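You operate a simulated robot arm through the tools that you are given. There is no shell and no other tool. Be economical: measure what you need, move in short steps, check, and stop when the job is done.

Carry out the task below with a simulated robot arm. There is one attempt and no reset: what you move stays moved.

TASK
Stand the green clamp beside the white recharge tag. It goes on the side that lies toward x +0.0, y -1.0 (a direction in the base frame), with about 3 cm between them.
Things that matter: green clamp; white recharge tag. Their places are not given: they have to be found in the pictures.

It is judged by the outcome, as a careful person would: the job done as asked, and still so three seconds after it is handed in. It fails if anything else is knocked over, pushed out of place, dropped, spilled or broken.

THE ROBOT
A 6-joint arm with a two-finger parallel gripper, fixed in place. Base frame: the origin is at the foot of the arm, x ahead of it, y to its left, z up; the work surface is at about z = 856. Lengths are in mm, angles in degrees, forces in N, time in s.
With the tool pointing down near the work surface it reaches from about 240 to 640 mm from the base axis. Its first joint turns from -66.0 to 66.0 degrees. Payload 2.7 kg.
Tool frame: the origin (TCP) lies between the finger pads and is the grasp point; the fingertips stand 23 mm ahead of it; z points along the fingers, y is the line along which they close. The gripper opens to 94 mm. The fingers are 38 mm wide and 10 mm thick; the gripper's body (54 by 96 mm) begins 39 mm behind the TCP.
Orientation is that of the tool frame in the base frame, as [roll, pitch, yaw] about the fixed x, y, z axes, in that order (R = Rz(yaw) Ry(pitch) Rx(roll)). With the fingers straight down and closing along the base's y, the tool's x points along the base's -x, its y along +y and its z along -z.

THE INTERFACE
- The arm moves only by the tool move_arm. Its argument "rows" is a list of rows, each an object (a shift or turn left out is 0, a gripper value left out holds the last) with "linear": the shift along the base's x, y, z in units of 30 mm (1.0 is 30 mm), a list of three; "turn": the turn, a rotation vector about the base's x, y, z in units of 6 degrees (1.0 is 6 degrees), a list of three; "gripper": the opening, from 0 (shut) to 1 (fully open). In form: [{"linear": [dx, dy, dz], "turn": [ax, ay, az], "gripper": gripper}, ...]. A call has 1 to 8 rows; each row shifts and turns the commanded pose from where the row before left it. A call with a number of a shift or a turn outside -1 to 1 is refused whole. A row lasts 0.2 s, in which the tool goes at most 50 mm and 8.6 degrees; a call with a longer step from one row to the next is refused whole, and so is a gripper value outside its range. A pose out of reach is approached as far as the arm can. The call stops where the force on the tool passes 40 N (or 10 N more than at its start, if that is more) or the arm is blocked; 0.2 s more then pass. The fingers move at their own pace (about 45 mm/s each) and stop on an object; they squeeze with about 23 N. The grip force told is the motor's: it shows also when the fingers shut on nothing. Time passes only in rows, and 0.2 s behind the last, so rows that do not move let the fingers close. It gives the time, the measured TCP pose, the force on the tool (base axes), the opening and the grip force at its end, in the units of the frame above (readings bear some noise).
- Cameras (640 x 400 px; columns grow to the right, rows downward): "scene" is fixed at [79.9, -434.3, 1406.2]; the picture's right is [0.74, -0.67, 0.00], its down [-0.37, -0.41, -0.83] and it looks along [0.56, 0.62, -0.55] (base axes); focal length 325 px, centre (320, 200). "wrist" rides on the gripper at [-39, 0, -44] in the tool frame; the picture's right is [0.00, -1.00, 0.00], its down [0.97, 0.00, -0.24] and it looks along [0.24, 0.00, 0.97] (tool axes); focal length 218 px, centre (320, 200).
- camera(camera): a new picture of that camera. No time passes.
- measure_at(camera, pixels): for up to 12 pixels [column, row] of the newest picture of that camera ("zoom" is the newest enlarged one), the place [x, y, z] in the base frame of the surface seen there, good to about 2 mm. No time passes.
- inspect(camera, box): a new picture of the part [left, top, right, bottom] of that camera's present view, enlarged. No time passes.
- finish_job(): hands the job in; it is judged then, once.

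Work in short steps. Measure before you move; look again where a grasp or a placing could have gone wrong, and mend it. You have 60 turns and 24 pictures in all, the two below and enlarged ones among them. Open the gripper and draw the arm clear of the work before you hand the job in, unless the task says otherwise; then end with one line.

The tools are called after ">>>" as a command line: name --argument value ..., lists and objects as JSON in quotes. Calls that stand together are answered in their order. move_arm: Moves the arm, as the interface text tells. Its arguments: {"type":"object","properties":{"rows":{"type":"array"}},"required":["rows"]} The other tools are called the same way: camera (camera) takes a picture; measure_at (camera, pixels) gives the place of the surface under pixels of a picture; inspect (camera, box) takes an enlarged picture of a part of a camera's view; finish_job () hands the job in.

At the start:

```text
clock: 0.0
eef_pos: [376.7, 121.0, 1119.5]
ee_rot: [179.9, 0.2, -179.9]
force: [-0.1, 0.4, 0.3]
gripper_width: 93.9
grasp_force: 0.1
```

scene: 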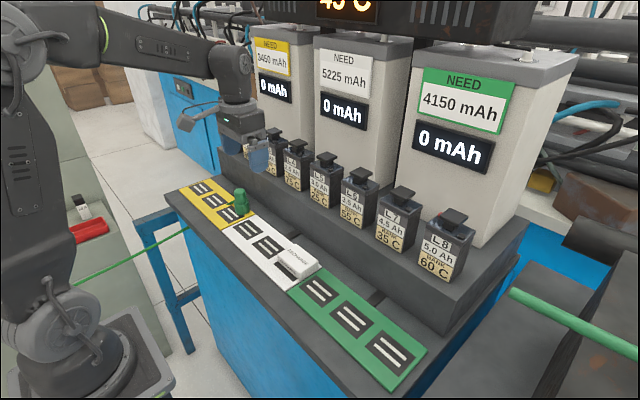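
wrist: 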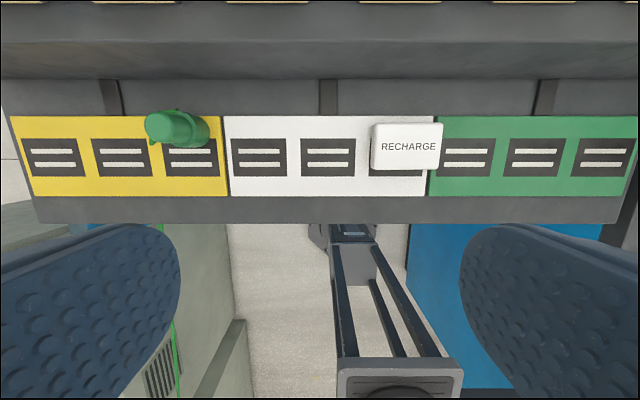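

The green clamp is near scene (240,200) and wrist (175,127); the recharge tag is at wrist (407,147). I'll enlarge both views for detail.

>>> inspect --camera "scene" --box '[180, 160, 340, 300]'

>>> inspect --camera "wrist" --box '[120, 80, 460, 220]'

>>> measure_at --camera "wrist" --pixels '[[160, 127], [190, 130], [205, 130], [375, 126], [440, 126], [375, 168], [438, 168], [407, 147], [465, 185], [465, 130], [330, 210], [600, 125]]'

>>> measure_at --camera "scene" --pixels '[[240, 192], [241, 200], [241, 210], [236, 205], [247, 205], [225, 213], [300, 255], [320, 290], [350, 317]]'

```text
2.86 times, centred on (260, 230) of scene
```

zoom: 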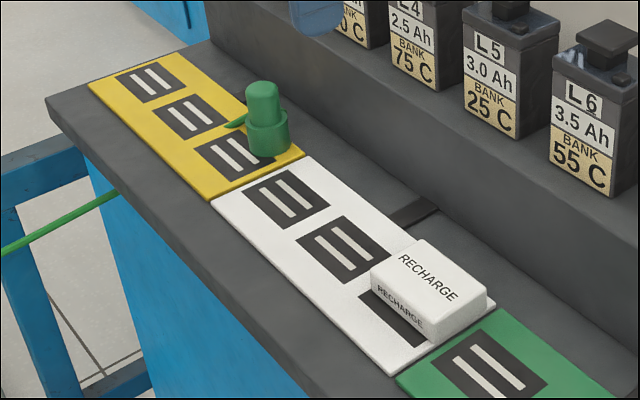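

```text
1.88 times, centred on (290, 150) of wrist
```

zoom: 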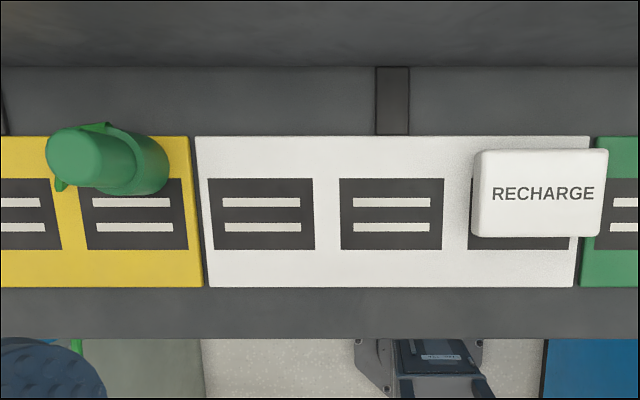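

```text
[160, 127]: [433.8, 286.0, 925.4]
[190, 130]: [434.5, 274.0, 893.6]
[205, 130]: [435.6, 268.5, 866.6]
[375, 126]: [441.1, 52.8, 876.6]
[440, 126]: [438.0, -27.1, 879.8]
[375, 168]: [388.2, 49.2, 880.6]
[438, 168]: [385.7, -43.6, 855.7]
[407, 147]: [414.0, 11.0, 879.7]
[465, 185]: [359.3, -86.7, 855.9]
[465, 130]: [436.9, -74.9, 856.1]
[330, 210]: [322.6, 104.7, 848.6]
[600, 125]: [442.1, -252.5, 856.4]
```

```text
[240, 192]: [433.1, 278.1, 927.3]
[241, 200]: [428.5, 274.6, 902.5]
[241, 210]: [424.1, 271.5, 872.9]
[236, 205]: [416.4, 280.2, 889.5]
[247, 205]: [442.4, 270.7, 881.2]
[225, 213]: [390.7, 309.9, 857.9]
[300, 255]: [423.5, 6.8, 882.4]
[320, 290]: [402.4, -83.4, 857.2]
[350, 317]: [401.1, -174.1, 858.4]
```

The tag spans roughly x 385–441, y −30..52, with its top at z 880. The clamp stands at about (433, 276) with its top at z 927. Next I'll measure the clamp outline and the obstacles behind it (ledge and batteries).

>>> inspect --camera "scene" --box '[210, 170, 274, 230]'

>>> measure_at --camera "scene" --pixels '[[275, 160], [270, 180], [293, 175], [320, 190], [355, 210], [395, 230], [300, 200], [350, 240], [398, 190], [284, 185], [272, 133], [355, 173]]'

```text
6.67 times, centred on (242, 200) of scene
```

zoom: 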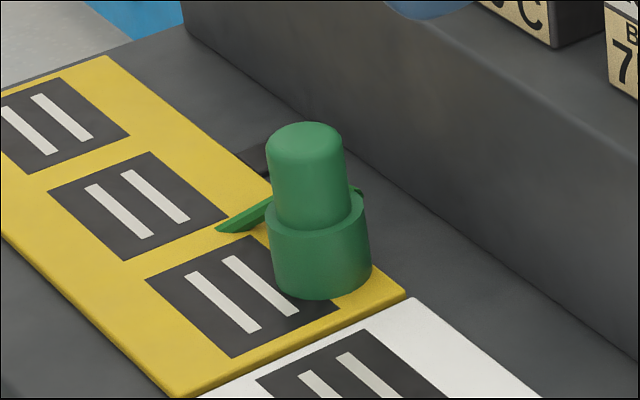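

```text
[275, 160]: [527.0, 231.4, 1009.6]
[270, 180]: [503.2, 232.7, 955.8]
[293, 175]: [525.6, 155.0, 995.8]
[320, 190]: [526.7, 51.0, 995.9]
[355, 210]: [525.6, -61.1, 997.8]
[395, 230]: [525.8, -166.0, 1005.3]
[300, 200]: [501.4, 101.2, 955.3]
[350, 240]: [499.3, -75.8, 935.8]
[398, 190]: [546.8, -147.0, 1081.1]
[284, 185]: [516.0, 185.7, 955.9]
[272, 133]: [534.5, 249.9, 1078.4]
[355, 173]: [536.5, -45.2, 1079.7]
```

>>> measure_at --camera "zoom" --pixels '[[305, 140], [275, 170], [340, 170], [308, 200], [278, 250], [366, 250], [320, 290], [225, 229], [265, 205], [360, 191], [320, 225], [308, 124]]'

```text
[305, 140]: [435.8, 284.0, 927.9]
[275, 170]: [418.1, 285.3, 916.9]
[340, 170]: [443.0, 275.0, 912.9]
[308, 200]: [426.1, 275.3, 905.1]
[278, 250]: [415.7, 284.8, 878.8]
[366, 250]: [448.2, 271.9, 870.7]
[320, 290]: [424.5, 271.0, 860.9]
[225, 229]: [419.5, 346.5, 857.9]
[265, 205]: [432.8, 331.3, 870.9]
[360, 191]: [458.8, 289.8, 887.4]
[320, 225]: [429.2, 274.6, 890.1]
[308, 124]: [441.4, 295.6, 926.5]
```

The clamp has a thin fin on its far side, so I'll move above it for a closer look.

>>> move_arm --rows '[{"linear": [0.1, 0.91, -0.3], "gripper": 1}, {"linear": [0.1, 0.91, -0.3]}, {"linear": [0.1, 0.91, -0.3]}, {"linear": [0.1, 0.91, -0.3]}, {"linear": [0.1, 0.91, -0.3]}, {"linear": [0.1, 0.91, -0.3]}]'

>>> camera --camera "wrist"

```text
clock: 1.4
eef_pos: [392.3, 286.1, 1063.7]
ee_rot: [179.9, 0.0, 180.0]
force: [0.1, -0.3, -0.4]
gripper_width: 94.2
grasp_force: 0.1
```

```text
18 pictures are left
```

wrist: 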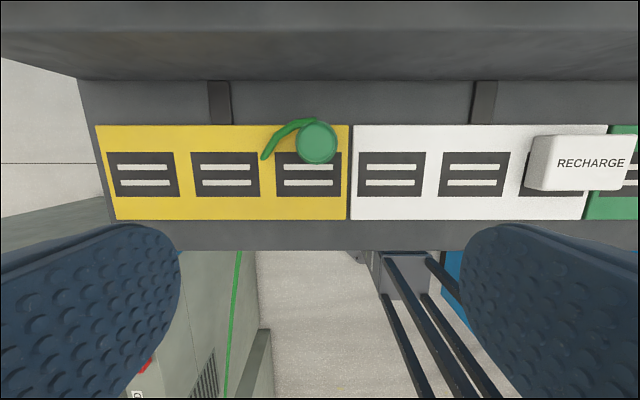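

>>> inspect --camera "wrist" --box '[250, 105, 350, 175]'

>>> measure_at --camera "wrist" --pixels '[[264, 157], [270, 143], [280, 132], [292, 126], [305, 120], [316, 122], [317, 141], [317, 160], [300, 141], [333, 141], [534, 165], [532, 140]]'

```text
5.71 times, centred on (300, 140) of wrist
```

zoom: 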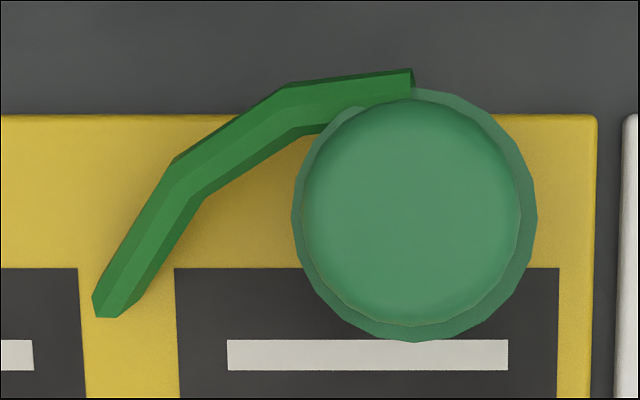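

```text
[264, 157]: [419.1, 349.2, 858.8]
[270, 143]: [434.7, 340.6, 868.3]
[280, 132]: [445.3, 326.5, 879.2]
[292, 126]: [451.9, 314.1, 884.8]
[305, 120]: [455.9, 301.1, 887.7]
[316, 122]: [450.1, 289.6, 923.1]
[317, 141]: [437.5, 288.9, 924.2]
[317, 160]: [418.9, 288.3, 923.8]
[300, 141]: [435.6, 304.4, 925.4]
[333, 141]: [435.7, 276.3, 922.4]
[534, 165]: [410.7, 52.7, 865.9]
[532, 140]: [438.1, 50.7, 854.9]
```

The clamp's upper cylinder is centred at about (434.5, 289) with radius about 15. Its tail curves down to the surface at (419, 349). I'll descend to z 916 so the fingers hold only the upper cylinder, above the tail, and close.

>>> move_arm --rows '[{"linear": [0.7, 0.05, -0.5], "gripper": 1}, {"linear": [0.7, 0.05, -0.6]}, {"linear": [0, 0, -0.98]}, {"linear": [0, 0, -0.98]}, {"linear": [0, 0, -0.95]}, {"linear": [0, 0, -0.91]}]'

>>> camera --camera "wrist"

>>> inspect --camera "scene" --box '[180, 120, 308, 240]'

```text
clock: 2.8
eef_pos: [437.4, 287.8, 917.8]
ee_rot: [179.9, 0.1, 179.9]
force: [0.1, 0.2, -0.1]
gripper_width: 94.1
grasp_force: 0.0
```

```text
16 pictures are left
```

wrist: 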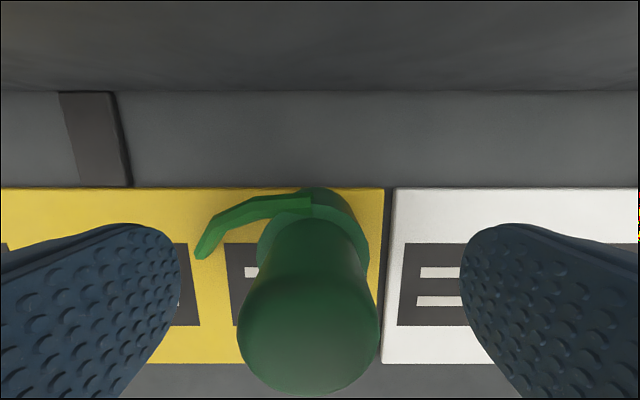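

```text
3.33 times, centred on (244, 180) of scene
```

zoom: 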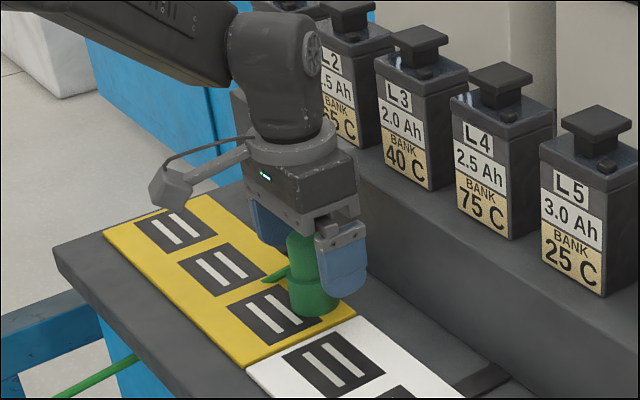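

The clamp is centred between the fingers. I'll close on it.

>>> move_arm --rows '[{"gripper": 0}, {"gripper": 0}, {"gripper": 0}, {"gripper": 0}, {"gripper": 0}]'

```text
clock: 4.0
eef_pos: [437.4, 288.6, 916.4]
ee_rot: [179.9, 0.1, 179.9]
force: [-0.6, 0.1, -0.5]
gripper_width: 30.7
grasp_force: 22.8
```

It's gripped at 30.7 mm. I'll lift straight up.

>>> move_arm --rows '[{"linear": [0, 0, 0.5], "gripper": 0}, {"linear": [0, 0, 1]}, {"linear": [-0.3, 0, 1]}, {"linear": [-0.5, 0, 0.5]}]'

>>> camera --camera "wrist"

>>> measure_at --camera "scene" --pixels '[[288, 276], [310, 249], [318, 262], [300, 277], [316, 258]]'

```text
clock: 5.0
eef_pos: [414.0, 289.5, 1006.4]
ee_rot: [180.0, 0.1, 179.9]
force: [0.2, -0.2, -0.4]
gripper_width: 30.3
grasp_force: 22.7
```

```text
14 pictures are left
```

wrist: 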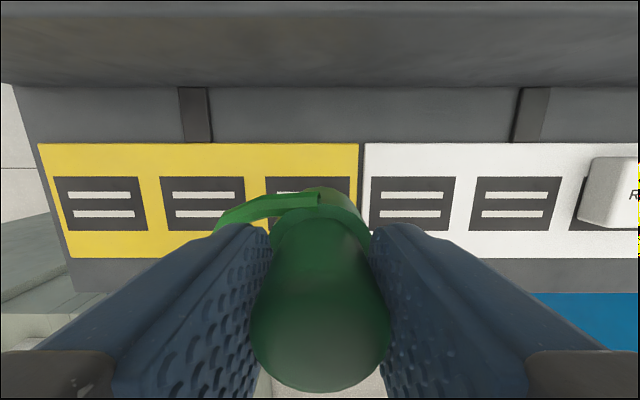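

```text
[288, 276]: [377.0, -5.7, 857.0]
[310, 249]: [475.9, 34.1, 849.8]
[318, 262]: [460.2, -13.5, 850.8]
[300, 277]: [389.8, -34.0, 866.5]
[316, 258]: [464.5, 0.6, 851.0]
```

The clamp hangs upright. I'll carry it toward y −80 while turning +90° about z, so the tail ends up pointing to −x and not toward the tag.

>>> move_arm --rows '[{"linear": [0, -0.82, 0], "turn": [0, 0, 1], "gripper": 0}, {"linear": [0, -0.82, 0], "turn": [0, 0, 1]}, {"linear": [0, -0.82, 0], "turn": [0, 0, 1]}, {"linear": [0, -0.82, 0], "turn": [0, 0, 1]}, {"linear": [0, -0.82, 0], "turn": [0, 0, 1]}, {"linear": [0, -0.82, 0], "turn": [0, 0, 1]}, {"linear": [0, -0.82, 0], "turn": [0, 0, 1]}]'

>>> move_arm --rows '[{"linear": [0, -0.82, 0], "turn": [0, 0, 1], "gripper": 0}, {"linear": [0, -0.82, 0], "turn": [0, 0, 1]}, {"linear": [0, -0.82, 0], "turn": [0, 0, 1]}, {"linear": [0, -0.82, 0], "turn": [0, 0, 1]}, {"linear": [0, -0.82, 0], "turn": [0, 0, 1]}, {"linear": [0, -0.82, 0], "turn": [0, 0, 1]}, {"linear": [0, -0.82, 0], "turn": [0, 0, 1]}, {"linear": [0, -0.82, 0], "turn": [0, 0, 1]}]'

>>> camera --camera "scene"

>>> camera --camera "wrist"

```text
clock: 6.6
eef_pos: [411.7, 114.6, 1008.1]
ee_rot: [180.0, 0.1, -137.9]
force: [0.8, 1.0, -0.6]
gripper_width: 30.6
grasp_force: 23.1
```

```text
clock: 8.4
eef_pos: [410.4, -81.1, 1007.9]
ee_rot: [-180.0, 0.0, -89.9]
force: [0.2, -0.5, -0.1]
gripper_width: 30.7
grasp_force: 23.1
```

```text
13 pictures are left
```

scene: 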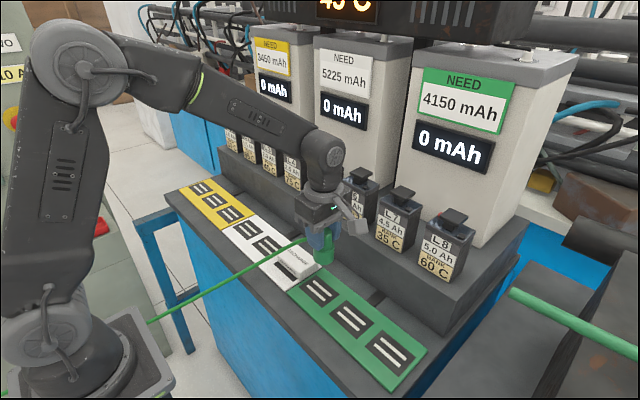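

```text
12 pictures are left
```

wrist: 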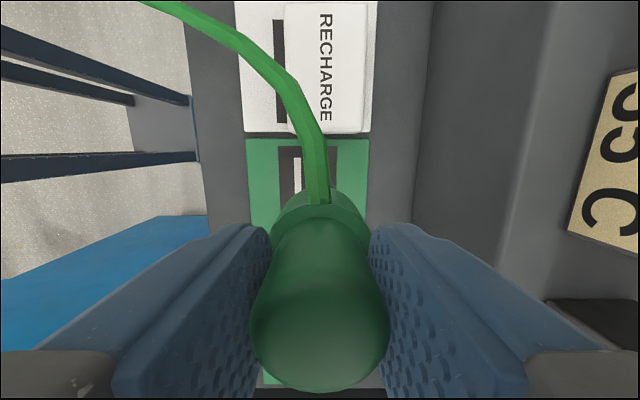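

The "tail" is actually a flexible cable leading off to the left, and it now passes over the tag. I'll measure its course before lowering.

>>> measure_at --camera "scene" --pixels '[[151, 321], [180, 306], [210, 290], [240, 274], [270, 257], [290, 247], [303, 240], [314, 248], [326, 262], [320, 250]]'

>>> inspect --camera "scene" --box '[240, 170, 400, 310]'

>>> measure_at --camera "wrist" --pixels '[[160, 5], [200, 20], [240, 40], [270, 65], [295, 95], [310, 125], [318, 160], [320, 195], [325, 131], [362, 131], [292, 131], [330, 125]]'

```text
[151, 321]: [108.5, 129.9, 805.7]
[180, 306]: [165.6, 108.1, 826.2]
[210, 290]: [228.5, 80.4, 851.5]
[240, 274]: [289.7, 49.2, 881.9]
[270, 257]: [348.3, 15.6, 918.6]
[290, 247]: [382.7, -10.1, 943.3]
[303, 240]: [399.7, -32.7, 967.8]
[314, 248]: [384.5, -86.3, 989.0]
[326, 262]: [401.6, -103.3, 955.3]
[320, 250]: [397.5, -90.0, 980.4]
```

```text
2.86 times, centred on (320, 240) of scene
```

zoom: 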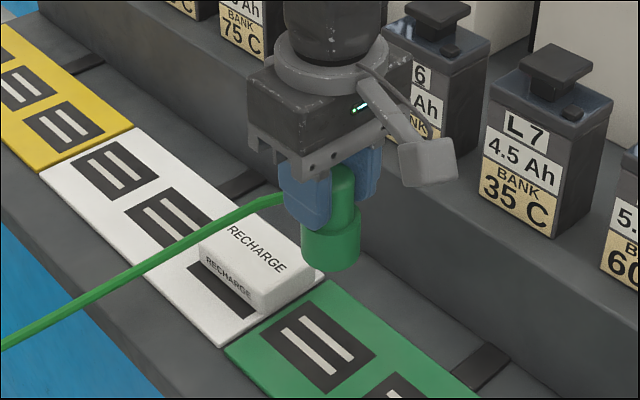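

```text
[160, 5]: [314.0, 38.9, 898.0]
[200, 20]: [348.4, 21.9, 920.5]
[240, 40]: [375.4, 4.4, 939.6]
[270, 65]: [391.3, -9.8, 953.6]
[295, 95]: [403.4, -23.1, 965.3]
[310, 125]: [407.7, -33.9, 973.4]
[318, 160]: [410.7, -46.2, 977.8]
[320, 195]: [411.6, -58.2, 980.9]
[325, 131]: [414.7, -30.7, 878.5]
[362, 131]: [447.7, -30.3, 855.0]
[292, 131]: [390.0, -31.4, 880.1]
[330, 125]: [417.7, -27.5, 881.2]
```

At this angle the cable would drape over the tag at (403, −23) once lowered. Turning further the same way puts the cable exit on the −x side, so it runs clear of the tag. I'll do that at this height.

>>> move_arm --rows '[{"turn": [0, 0, 1], "gripper": 0}, {"turn": [0, 0, 1]}, {"turn": [0, 0, 1]}, {"turn": [0, 0, 1]}, {"turn": [0, 0, 1]}, {"turn": [0, 0, 1]}, {"turn": [0, 0, 1]}, {"turn": [0, 0, 1]}]'

>>> move_arm --rows '[{"turn": [0, 0, 1], "gripper": 0}, {"turn": [0, 0, 1]}, {"turn": [0, 0, 1]}, {"turn": [0, 0, 1]}]'

>>> camera --camera "wrist"

>>> camera --camera "scene"

```text
clock: 10.2
eef_pos: [412.5, -81.2, 1008.3]
ee_rot: [179.9, 0.1, -41.8]
force: [-0.2, 0.1, -0.7]
gripper_width: 30.6
grasp_force: 22.3
```

```text
clock: 11.2
eef_pos: [412.5, -82.2, 1008.3]
ee_rot: [179.9, 0.2, -17.9]
force: [0.5, 0.2, -0.8]
gripper_width: 30.6
grasp_force: 23.0
```

```text
10 pictures are left
```

wrist: 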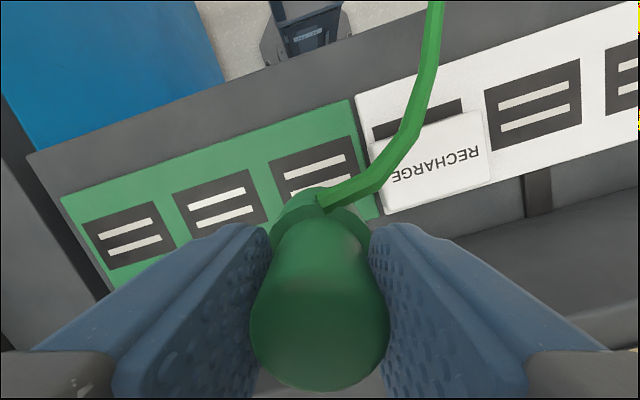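

```text
9 pictures are left
```

scene: 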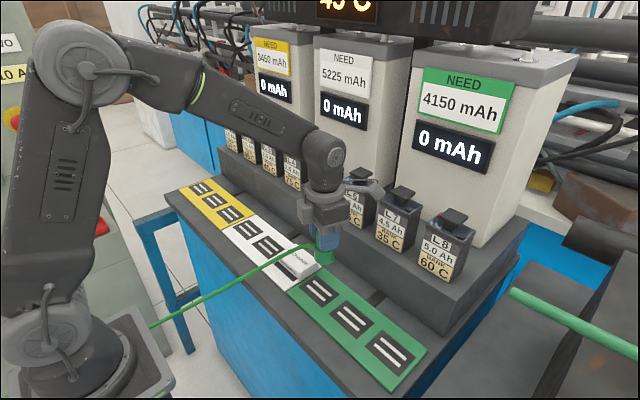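

>>> measure_at --camera "wrist" --pixels '[[435, 10], [428, 60], [420, 110], [405, 145], [385, 172], [360, 190], [335, 198], [322, 203]]'

>>> measure_at --camera "scene" --pixels '[[151, 325], [180, 308], [210, 292], [240, 275], [270, 257], [290, 247], [300, 245], [310, 244]]'

```text
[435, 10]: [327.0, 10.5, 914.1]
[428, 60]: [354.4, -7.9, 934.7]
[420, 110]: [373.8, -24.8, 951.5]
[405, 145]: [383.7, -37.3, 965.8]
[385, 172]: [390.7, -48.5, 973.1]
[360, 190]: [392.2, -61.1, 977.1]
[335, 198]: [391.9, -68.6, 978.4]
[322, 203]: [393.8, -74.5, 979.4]
```

```text
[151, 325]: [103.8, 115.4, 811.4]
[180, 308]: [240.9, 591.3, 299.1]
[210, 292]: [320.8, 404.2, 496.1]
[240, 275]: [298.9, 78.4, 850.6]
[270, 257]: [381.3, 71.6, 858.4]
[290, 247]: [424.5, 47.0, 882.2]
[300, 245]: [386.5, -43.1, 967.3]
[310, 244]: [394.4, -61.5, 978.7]
```

The cable now leaves at (394, −75) and passes (384, −37), close to the tag's corner at (385, −31). I'll turn a bit more, shift 10 mm to −x and lower partway, then look.

>>> move_arm --rows '[{"linear": [-0.2, 0, 0], "turn": [0, 0, 1], "gripper": 0}, {"linear": [-0.2, 0, 0], "turn": [0, 0, 1]}, {"linear": [0, 0, 0], "turn": [0, 0, 1]}, {"linear": [0, 0, -0.5]}, {"linear": [0, 0, -0.5]}, {"linear": [0, 0, -0.5]}, {"linear": [0, 0, -0.3]}, {"linear": [0, 0, 0]}]'

>>> camera --camera "wrist"

>>> inspect --camera "scene" --box '[220, 180, 380, 320]'

```text
clock: 13.0
eef_pos: [395.6, -4.0, 947.3]
ee_rot: [179.5, 0.0, -0.3]
force: [-0.3, -0.1, -1.4]
gripper_width: 30.4
grasp_force: 22.4
out of reach, approached as far as the arm can: row 2, 3, 4
```

```text
8 pictures are left
```

wrist: 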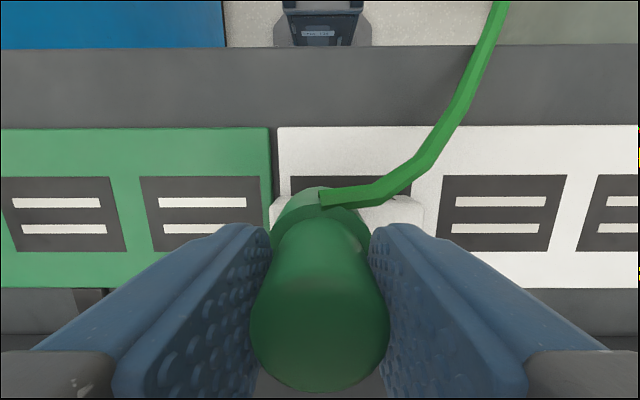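

```text
2.86 times, centred on (300, 250) of scene
```

zoom: 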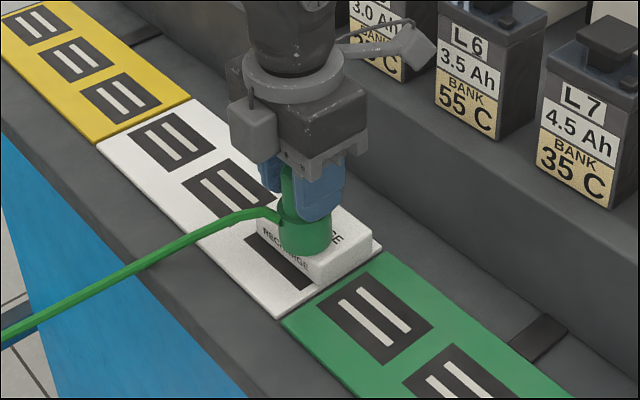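

The arm hit a wrist limit and slid sideways to y −4, so the clamp now hovers just above the tag without contact. I'll go straight up first.

>>> move_arm --rows '[{"linear": [0, 0, 0.5], "gripper": 0}, {"linear": [0, 0, 0.5]}]'

```text
clock: 13.6
eef_pos: [395.6, -3.8, 977.2]
ee_rot: [179.5, -0.1, -0.5]
force: [0.4, 1.0, -0.2]
gripper_width: 30.4
grasp_force: 22.6
```

Commands follow the reached pose. I'll back the yaw off to about −20 and then return to y −82.

>>> move_arm --rows '[{"linear": [0, 0, 0.5], "turn": [0, 0, -1], "gripper": 0}, {"linear": [0, 0, 0.5], "turn": [0, 0, -1]}, {"linear": [0, -0.5, 0], "turn": [0, 0, -1]}, {"linear": [0, -0.7, 0], "turn": [0, 0, -0.3]}, {"linear": [0.1, -0.7, 0]}, {"linear": [0.1, -0.7, 0]}]'

>>> inspect --camera "scene" --box '[220, 180, 380, 320]'

```text
clock: 15.0
eef_pos: [402.1, -81.0, 1008.2]
ee_rot: [179.9, 0.1, -19.8]
force: [0.6, 0.0, 0.3]
gripper_width: 30.7
grasp_force: 22.9
```

```text
2.86 times, centred on (300, 250) of scene
```

zoom: 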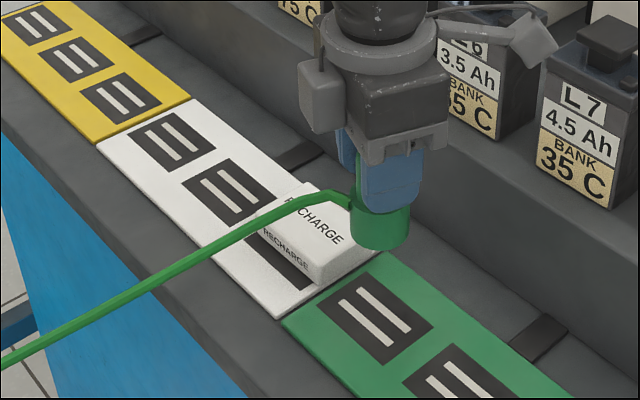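

The tag is undisturbed and the wrist is back at (402, −81). I'll lower partway with a small −x offset and check the cable against the tag.

>>> move_arm --rows '[{"linear": [-0.2, 0, -0.4], "gripper": 0}, {"linear": [-0.2, 0, -0.5]}, {"linear": [0, 0, -0.5]}, {"linear": [0, 0, -0.5]}, {"gripper": 0}]'

>>> camera --camera "wrist"

>>> measure_at --camera "wrist" --pixels '[[435, 10], [428, 60], [420, 110], [405, 145], [385, 172], [360, 190], [335, 198], [322, 203]]'

```text
clock: 16.2
eef_pos: [390.0, -81.3, 952.3]
ee_rot: [179.9, 0.1, -19.8]
force: [-0.2, 0.3, -1.6]
gripper_width: 30.7
grasp_force: 22.8
```

```text
5 pictures are left
```

wrist: 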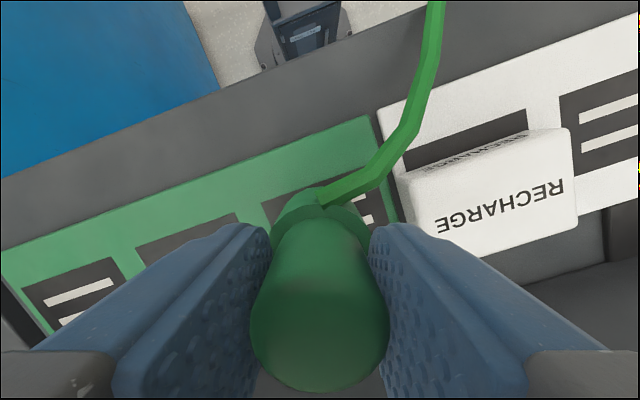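

```text
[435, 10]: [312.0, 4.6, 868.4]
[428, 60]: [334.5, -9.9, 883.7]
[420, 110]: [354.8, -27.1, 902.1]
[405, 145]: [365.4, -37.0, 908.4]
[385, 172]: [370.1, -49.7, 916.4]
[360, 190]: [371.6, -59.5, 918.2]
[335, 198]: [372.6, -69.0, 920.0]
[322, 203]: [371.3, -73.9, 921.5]
```

The cable now passes (365, −37) and (355, −27), well clear of the tag, which starts at x 386. I'll lower the rest of the way, shifting back 12 mm in +x.

>>> move_arm --rows '[{"linear": [0, 0, -0.4], "gripper": 0}, {"linear": [0.2, 0, -0.4]}, {"linear": [0.2, 0, -0.2]}, {"linear": [0, 0, -0.1]}, {"linear": [0, 0, -0.05]}]'

>>> measure_at --camera "wrist" --pixels '[[320, 300]]'

```text
clock: 17.4
eef_pos: [401.1, -81.1, 919.0]
ee_rot: [179.8, -0.1, -19.8]
force: [-5.4, 1.3, 16.8]
gripper_width: 30.8
grasp_force: 22.7
```

```text
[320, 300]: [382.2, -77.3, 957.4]
```

There's contact (Fz 17 N at z 919). I'll look before releasing.

>>> inspect --camera "scene" --box '[250, 200, 370, 305]'

```text
3.81 times, centred on (310, 252) of scene
```

zoom: 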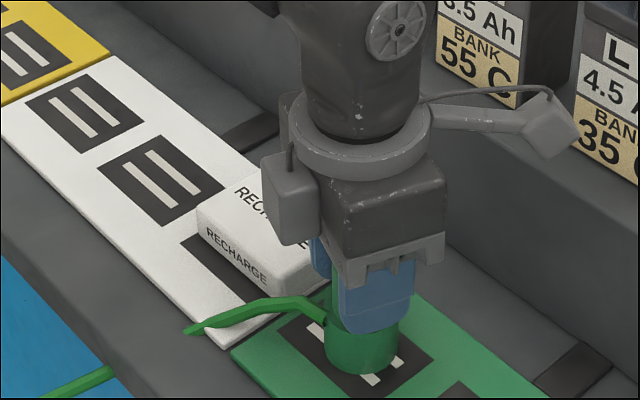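

The clamp stands upright on the surface and the cable lies in front of the tag. I'll open the fingers and rise.

>>> move_arm --rows '[{"linear": [0, 0, 0.02], "gripper": 0.6}, {"gripper": 0.6}, {"gripper": 0.6}, {"gripper": 0.6}]'

>>> move_arm --rows '[{"linear": [0, 0, 0.5], "gripper": 0.6}, {"linear": [0, 0, 0.8]}, {"linear": [0, 0, 1]}, {"linear": [0, 0, 1]}, {"linear": [-0.8, 0, 1]}, {"linear": [-1, 0, 0.5]}, {"linear": [-0.5, 0, 0]}]'

>>> camera --camera "wrist"

>>> inspect --camera "scene" --box '[240, 200, 380, 320]'

```text
clock: 18.4
eef_pos: [401.5, -82.1, 917.5]
ee_rot: [179.9, 0.1, -19.8]
force: [0.0, -0.2, 0.8]
gripper_width: 56.4
grasp_force: 0.0
```

```text
clock: 20.0
eef_pos: [330.9, -82.2, 1061.0]
ee_rot: [179.9, 0.1, -19.8]
force: [-0.3, 0.9, 0.5]
gripper_width: 56.2
grasp_force: 0.1
```

```text
3 pictures are left
```

wrist: 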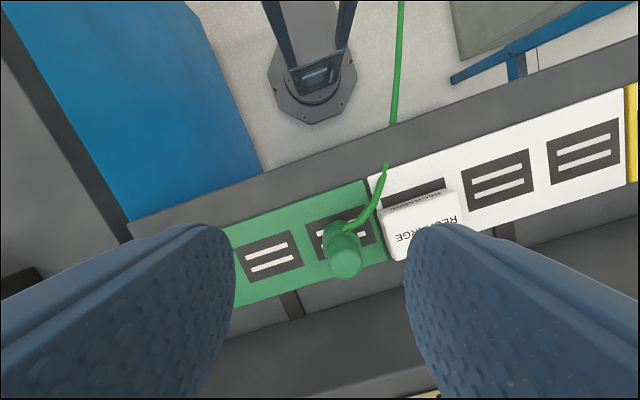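

```text
3.33 times, centred on (310, 260) of scene
```

zoom: 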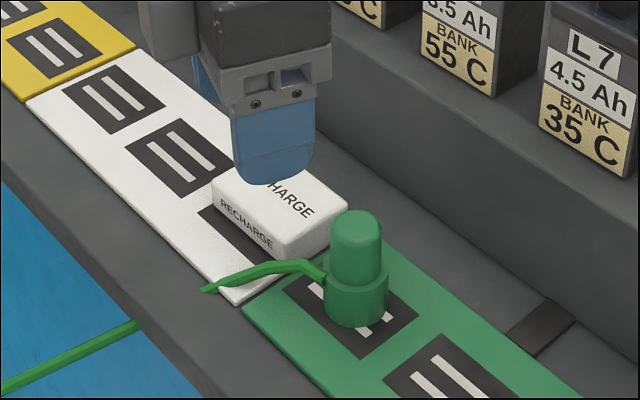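

The clamp stands upright and the tag is in place. I'll check the gap.

>>> measure_at --camera "zoom" --pixels '[[355, 225], [334, 240], [381, 240], [356, 280], [328, 300], [385, 300], [350, 322], [310, 185], [343, 212], [285, 235], [320, 265], [285, 248]]'

>>> measure_at --camera "wrist" --pixels '[[345, 262], [331, 262], [360, 262], [331, 240], [361, 245], [346, 272], [386, 225], [394, 258], [378, 190], [360, 222], [388, 240]]'

```text
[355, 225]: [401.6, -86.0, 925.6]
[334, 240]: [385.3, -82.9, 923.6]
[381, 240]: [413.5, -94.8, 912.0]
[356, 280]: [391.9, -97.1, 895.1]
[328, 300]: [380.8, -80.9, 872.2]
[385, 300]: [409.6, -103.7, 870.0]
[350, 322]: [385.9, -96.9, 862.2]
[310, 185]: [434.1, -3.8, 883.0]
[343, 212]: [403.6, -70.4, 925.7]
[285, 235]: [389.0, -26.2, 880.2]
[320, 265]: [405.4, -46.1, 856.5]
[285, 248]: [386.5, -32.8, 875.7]
```

```text
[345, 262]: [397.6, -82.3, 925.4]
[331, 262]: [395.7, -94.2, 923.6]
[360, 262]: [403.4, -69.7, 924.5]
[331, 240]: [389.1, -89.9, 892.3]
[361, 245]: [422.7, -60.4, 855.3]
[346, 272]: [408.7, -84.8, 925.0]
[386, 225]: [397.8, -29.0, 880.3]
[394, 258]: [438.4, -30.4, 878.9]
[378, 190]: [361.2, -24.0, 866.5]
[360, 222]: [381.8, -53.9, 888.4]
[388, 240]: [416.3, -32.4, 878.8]
```

The clamp's centre is at about (401, −82), so its near edge is about y −63. The tag edge is at about −31.5, which leaves a gap of about 3 cm. I'll draw the arm further clear and check once more.

>>> move_arm --rows '[{"linear": [0, 0, 1], "gripper": 0.6}, {"linear": [-0.3, 0, 1]}, {"gripper": 0.6}, {"gripper": 0.6}, {"gripper": 0.6}]'

>>> camera --camera "scene"

```text
clock: 21.2
eef_pos: [322.3, -82.2, 1122.9]
ee_rot: [179.9, 0.1, -19.8]
force: [0.6, 0.2, 0.1]
gripper_width: 56.4
grasp_force: 0.1
```

```text
1 pictures are left
```

scene: 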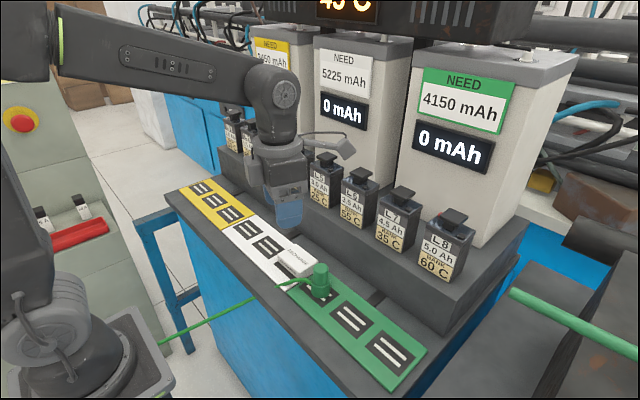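

Everything is stable: the clamp stands upright beside the tag and nothing else has moved. I'm handing the job in.

>>> finish_job

```text
The job is handed in.
```

The green clamp stands upright on the −y side of the white recharge tag, about 3 cm from it; the tag was not moved, and the clamp's cable runs in front of it.
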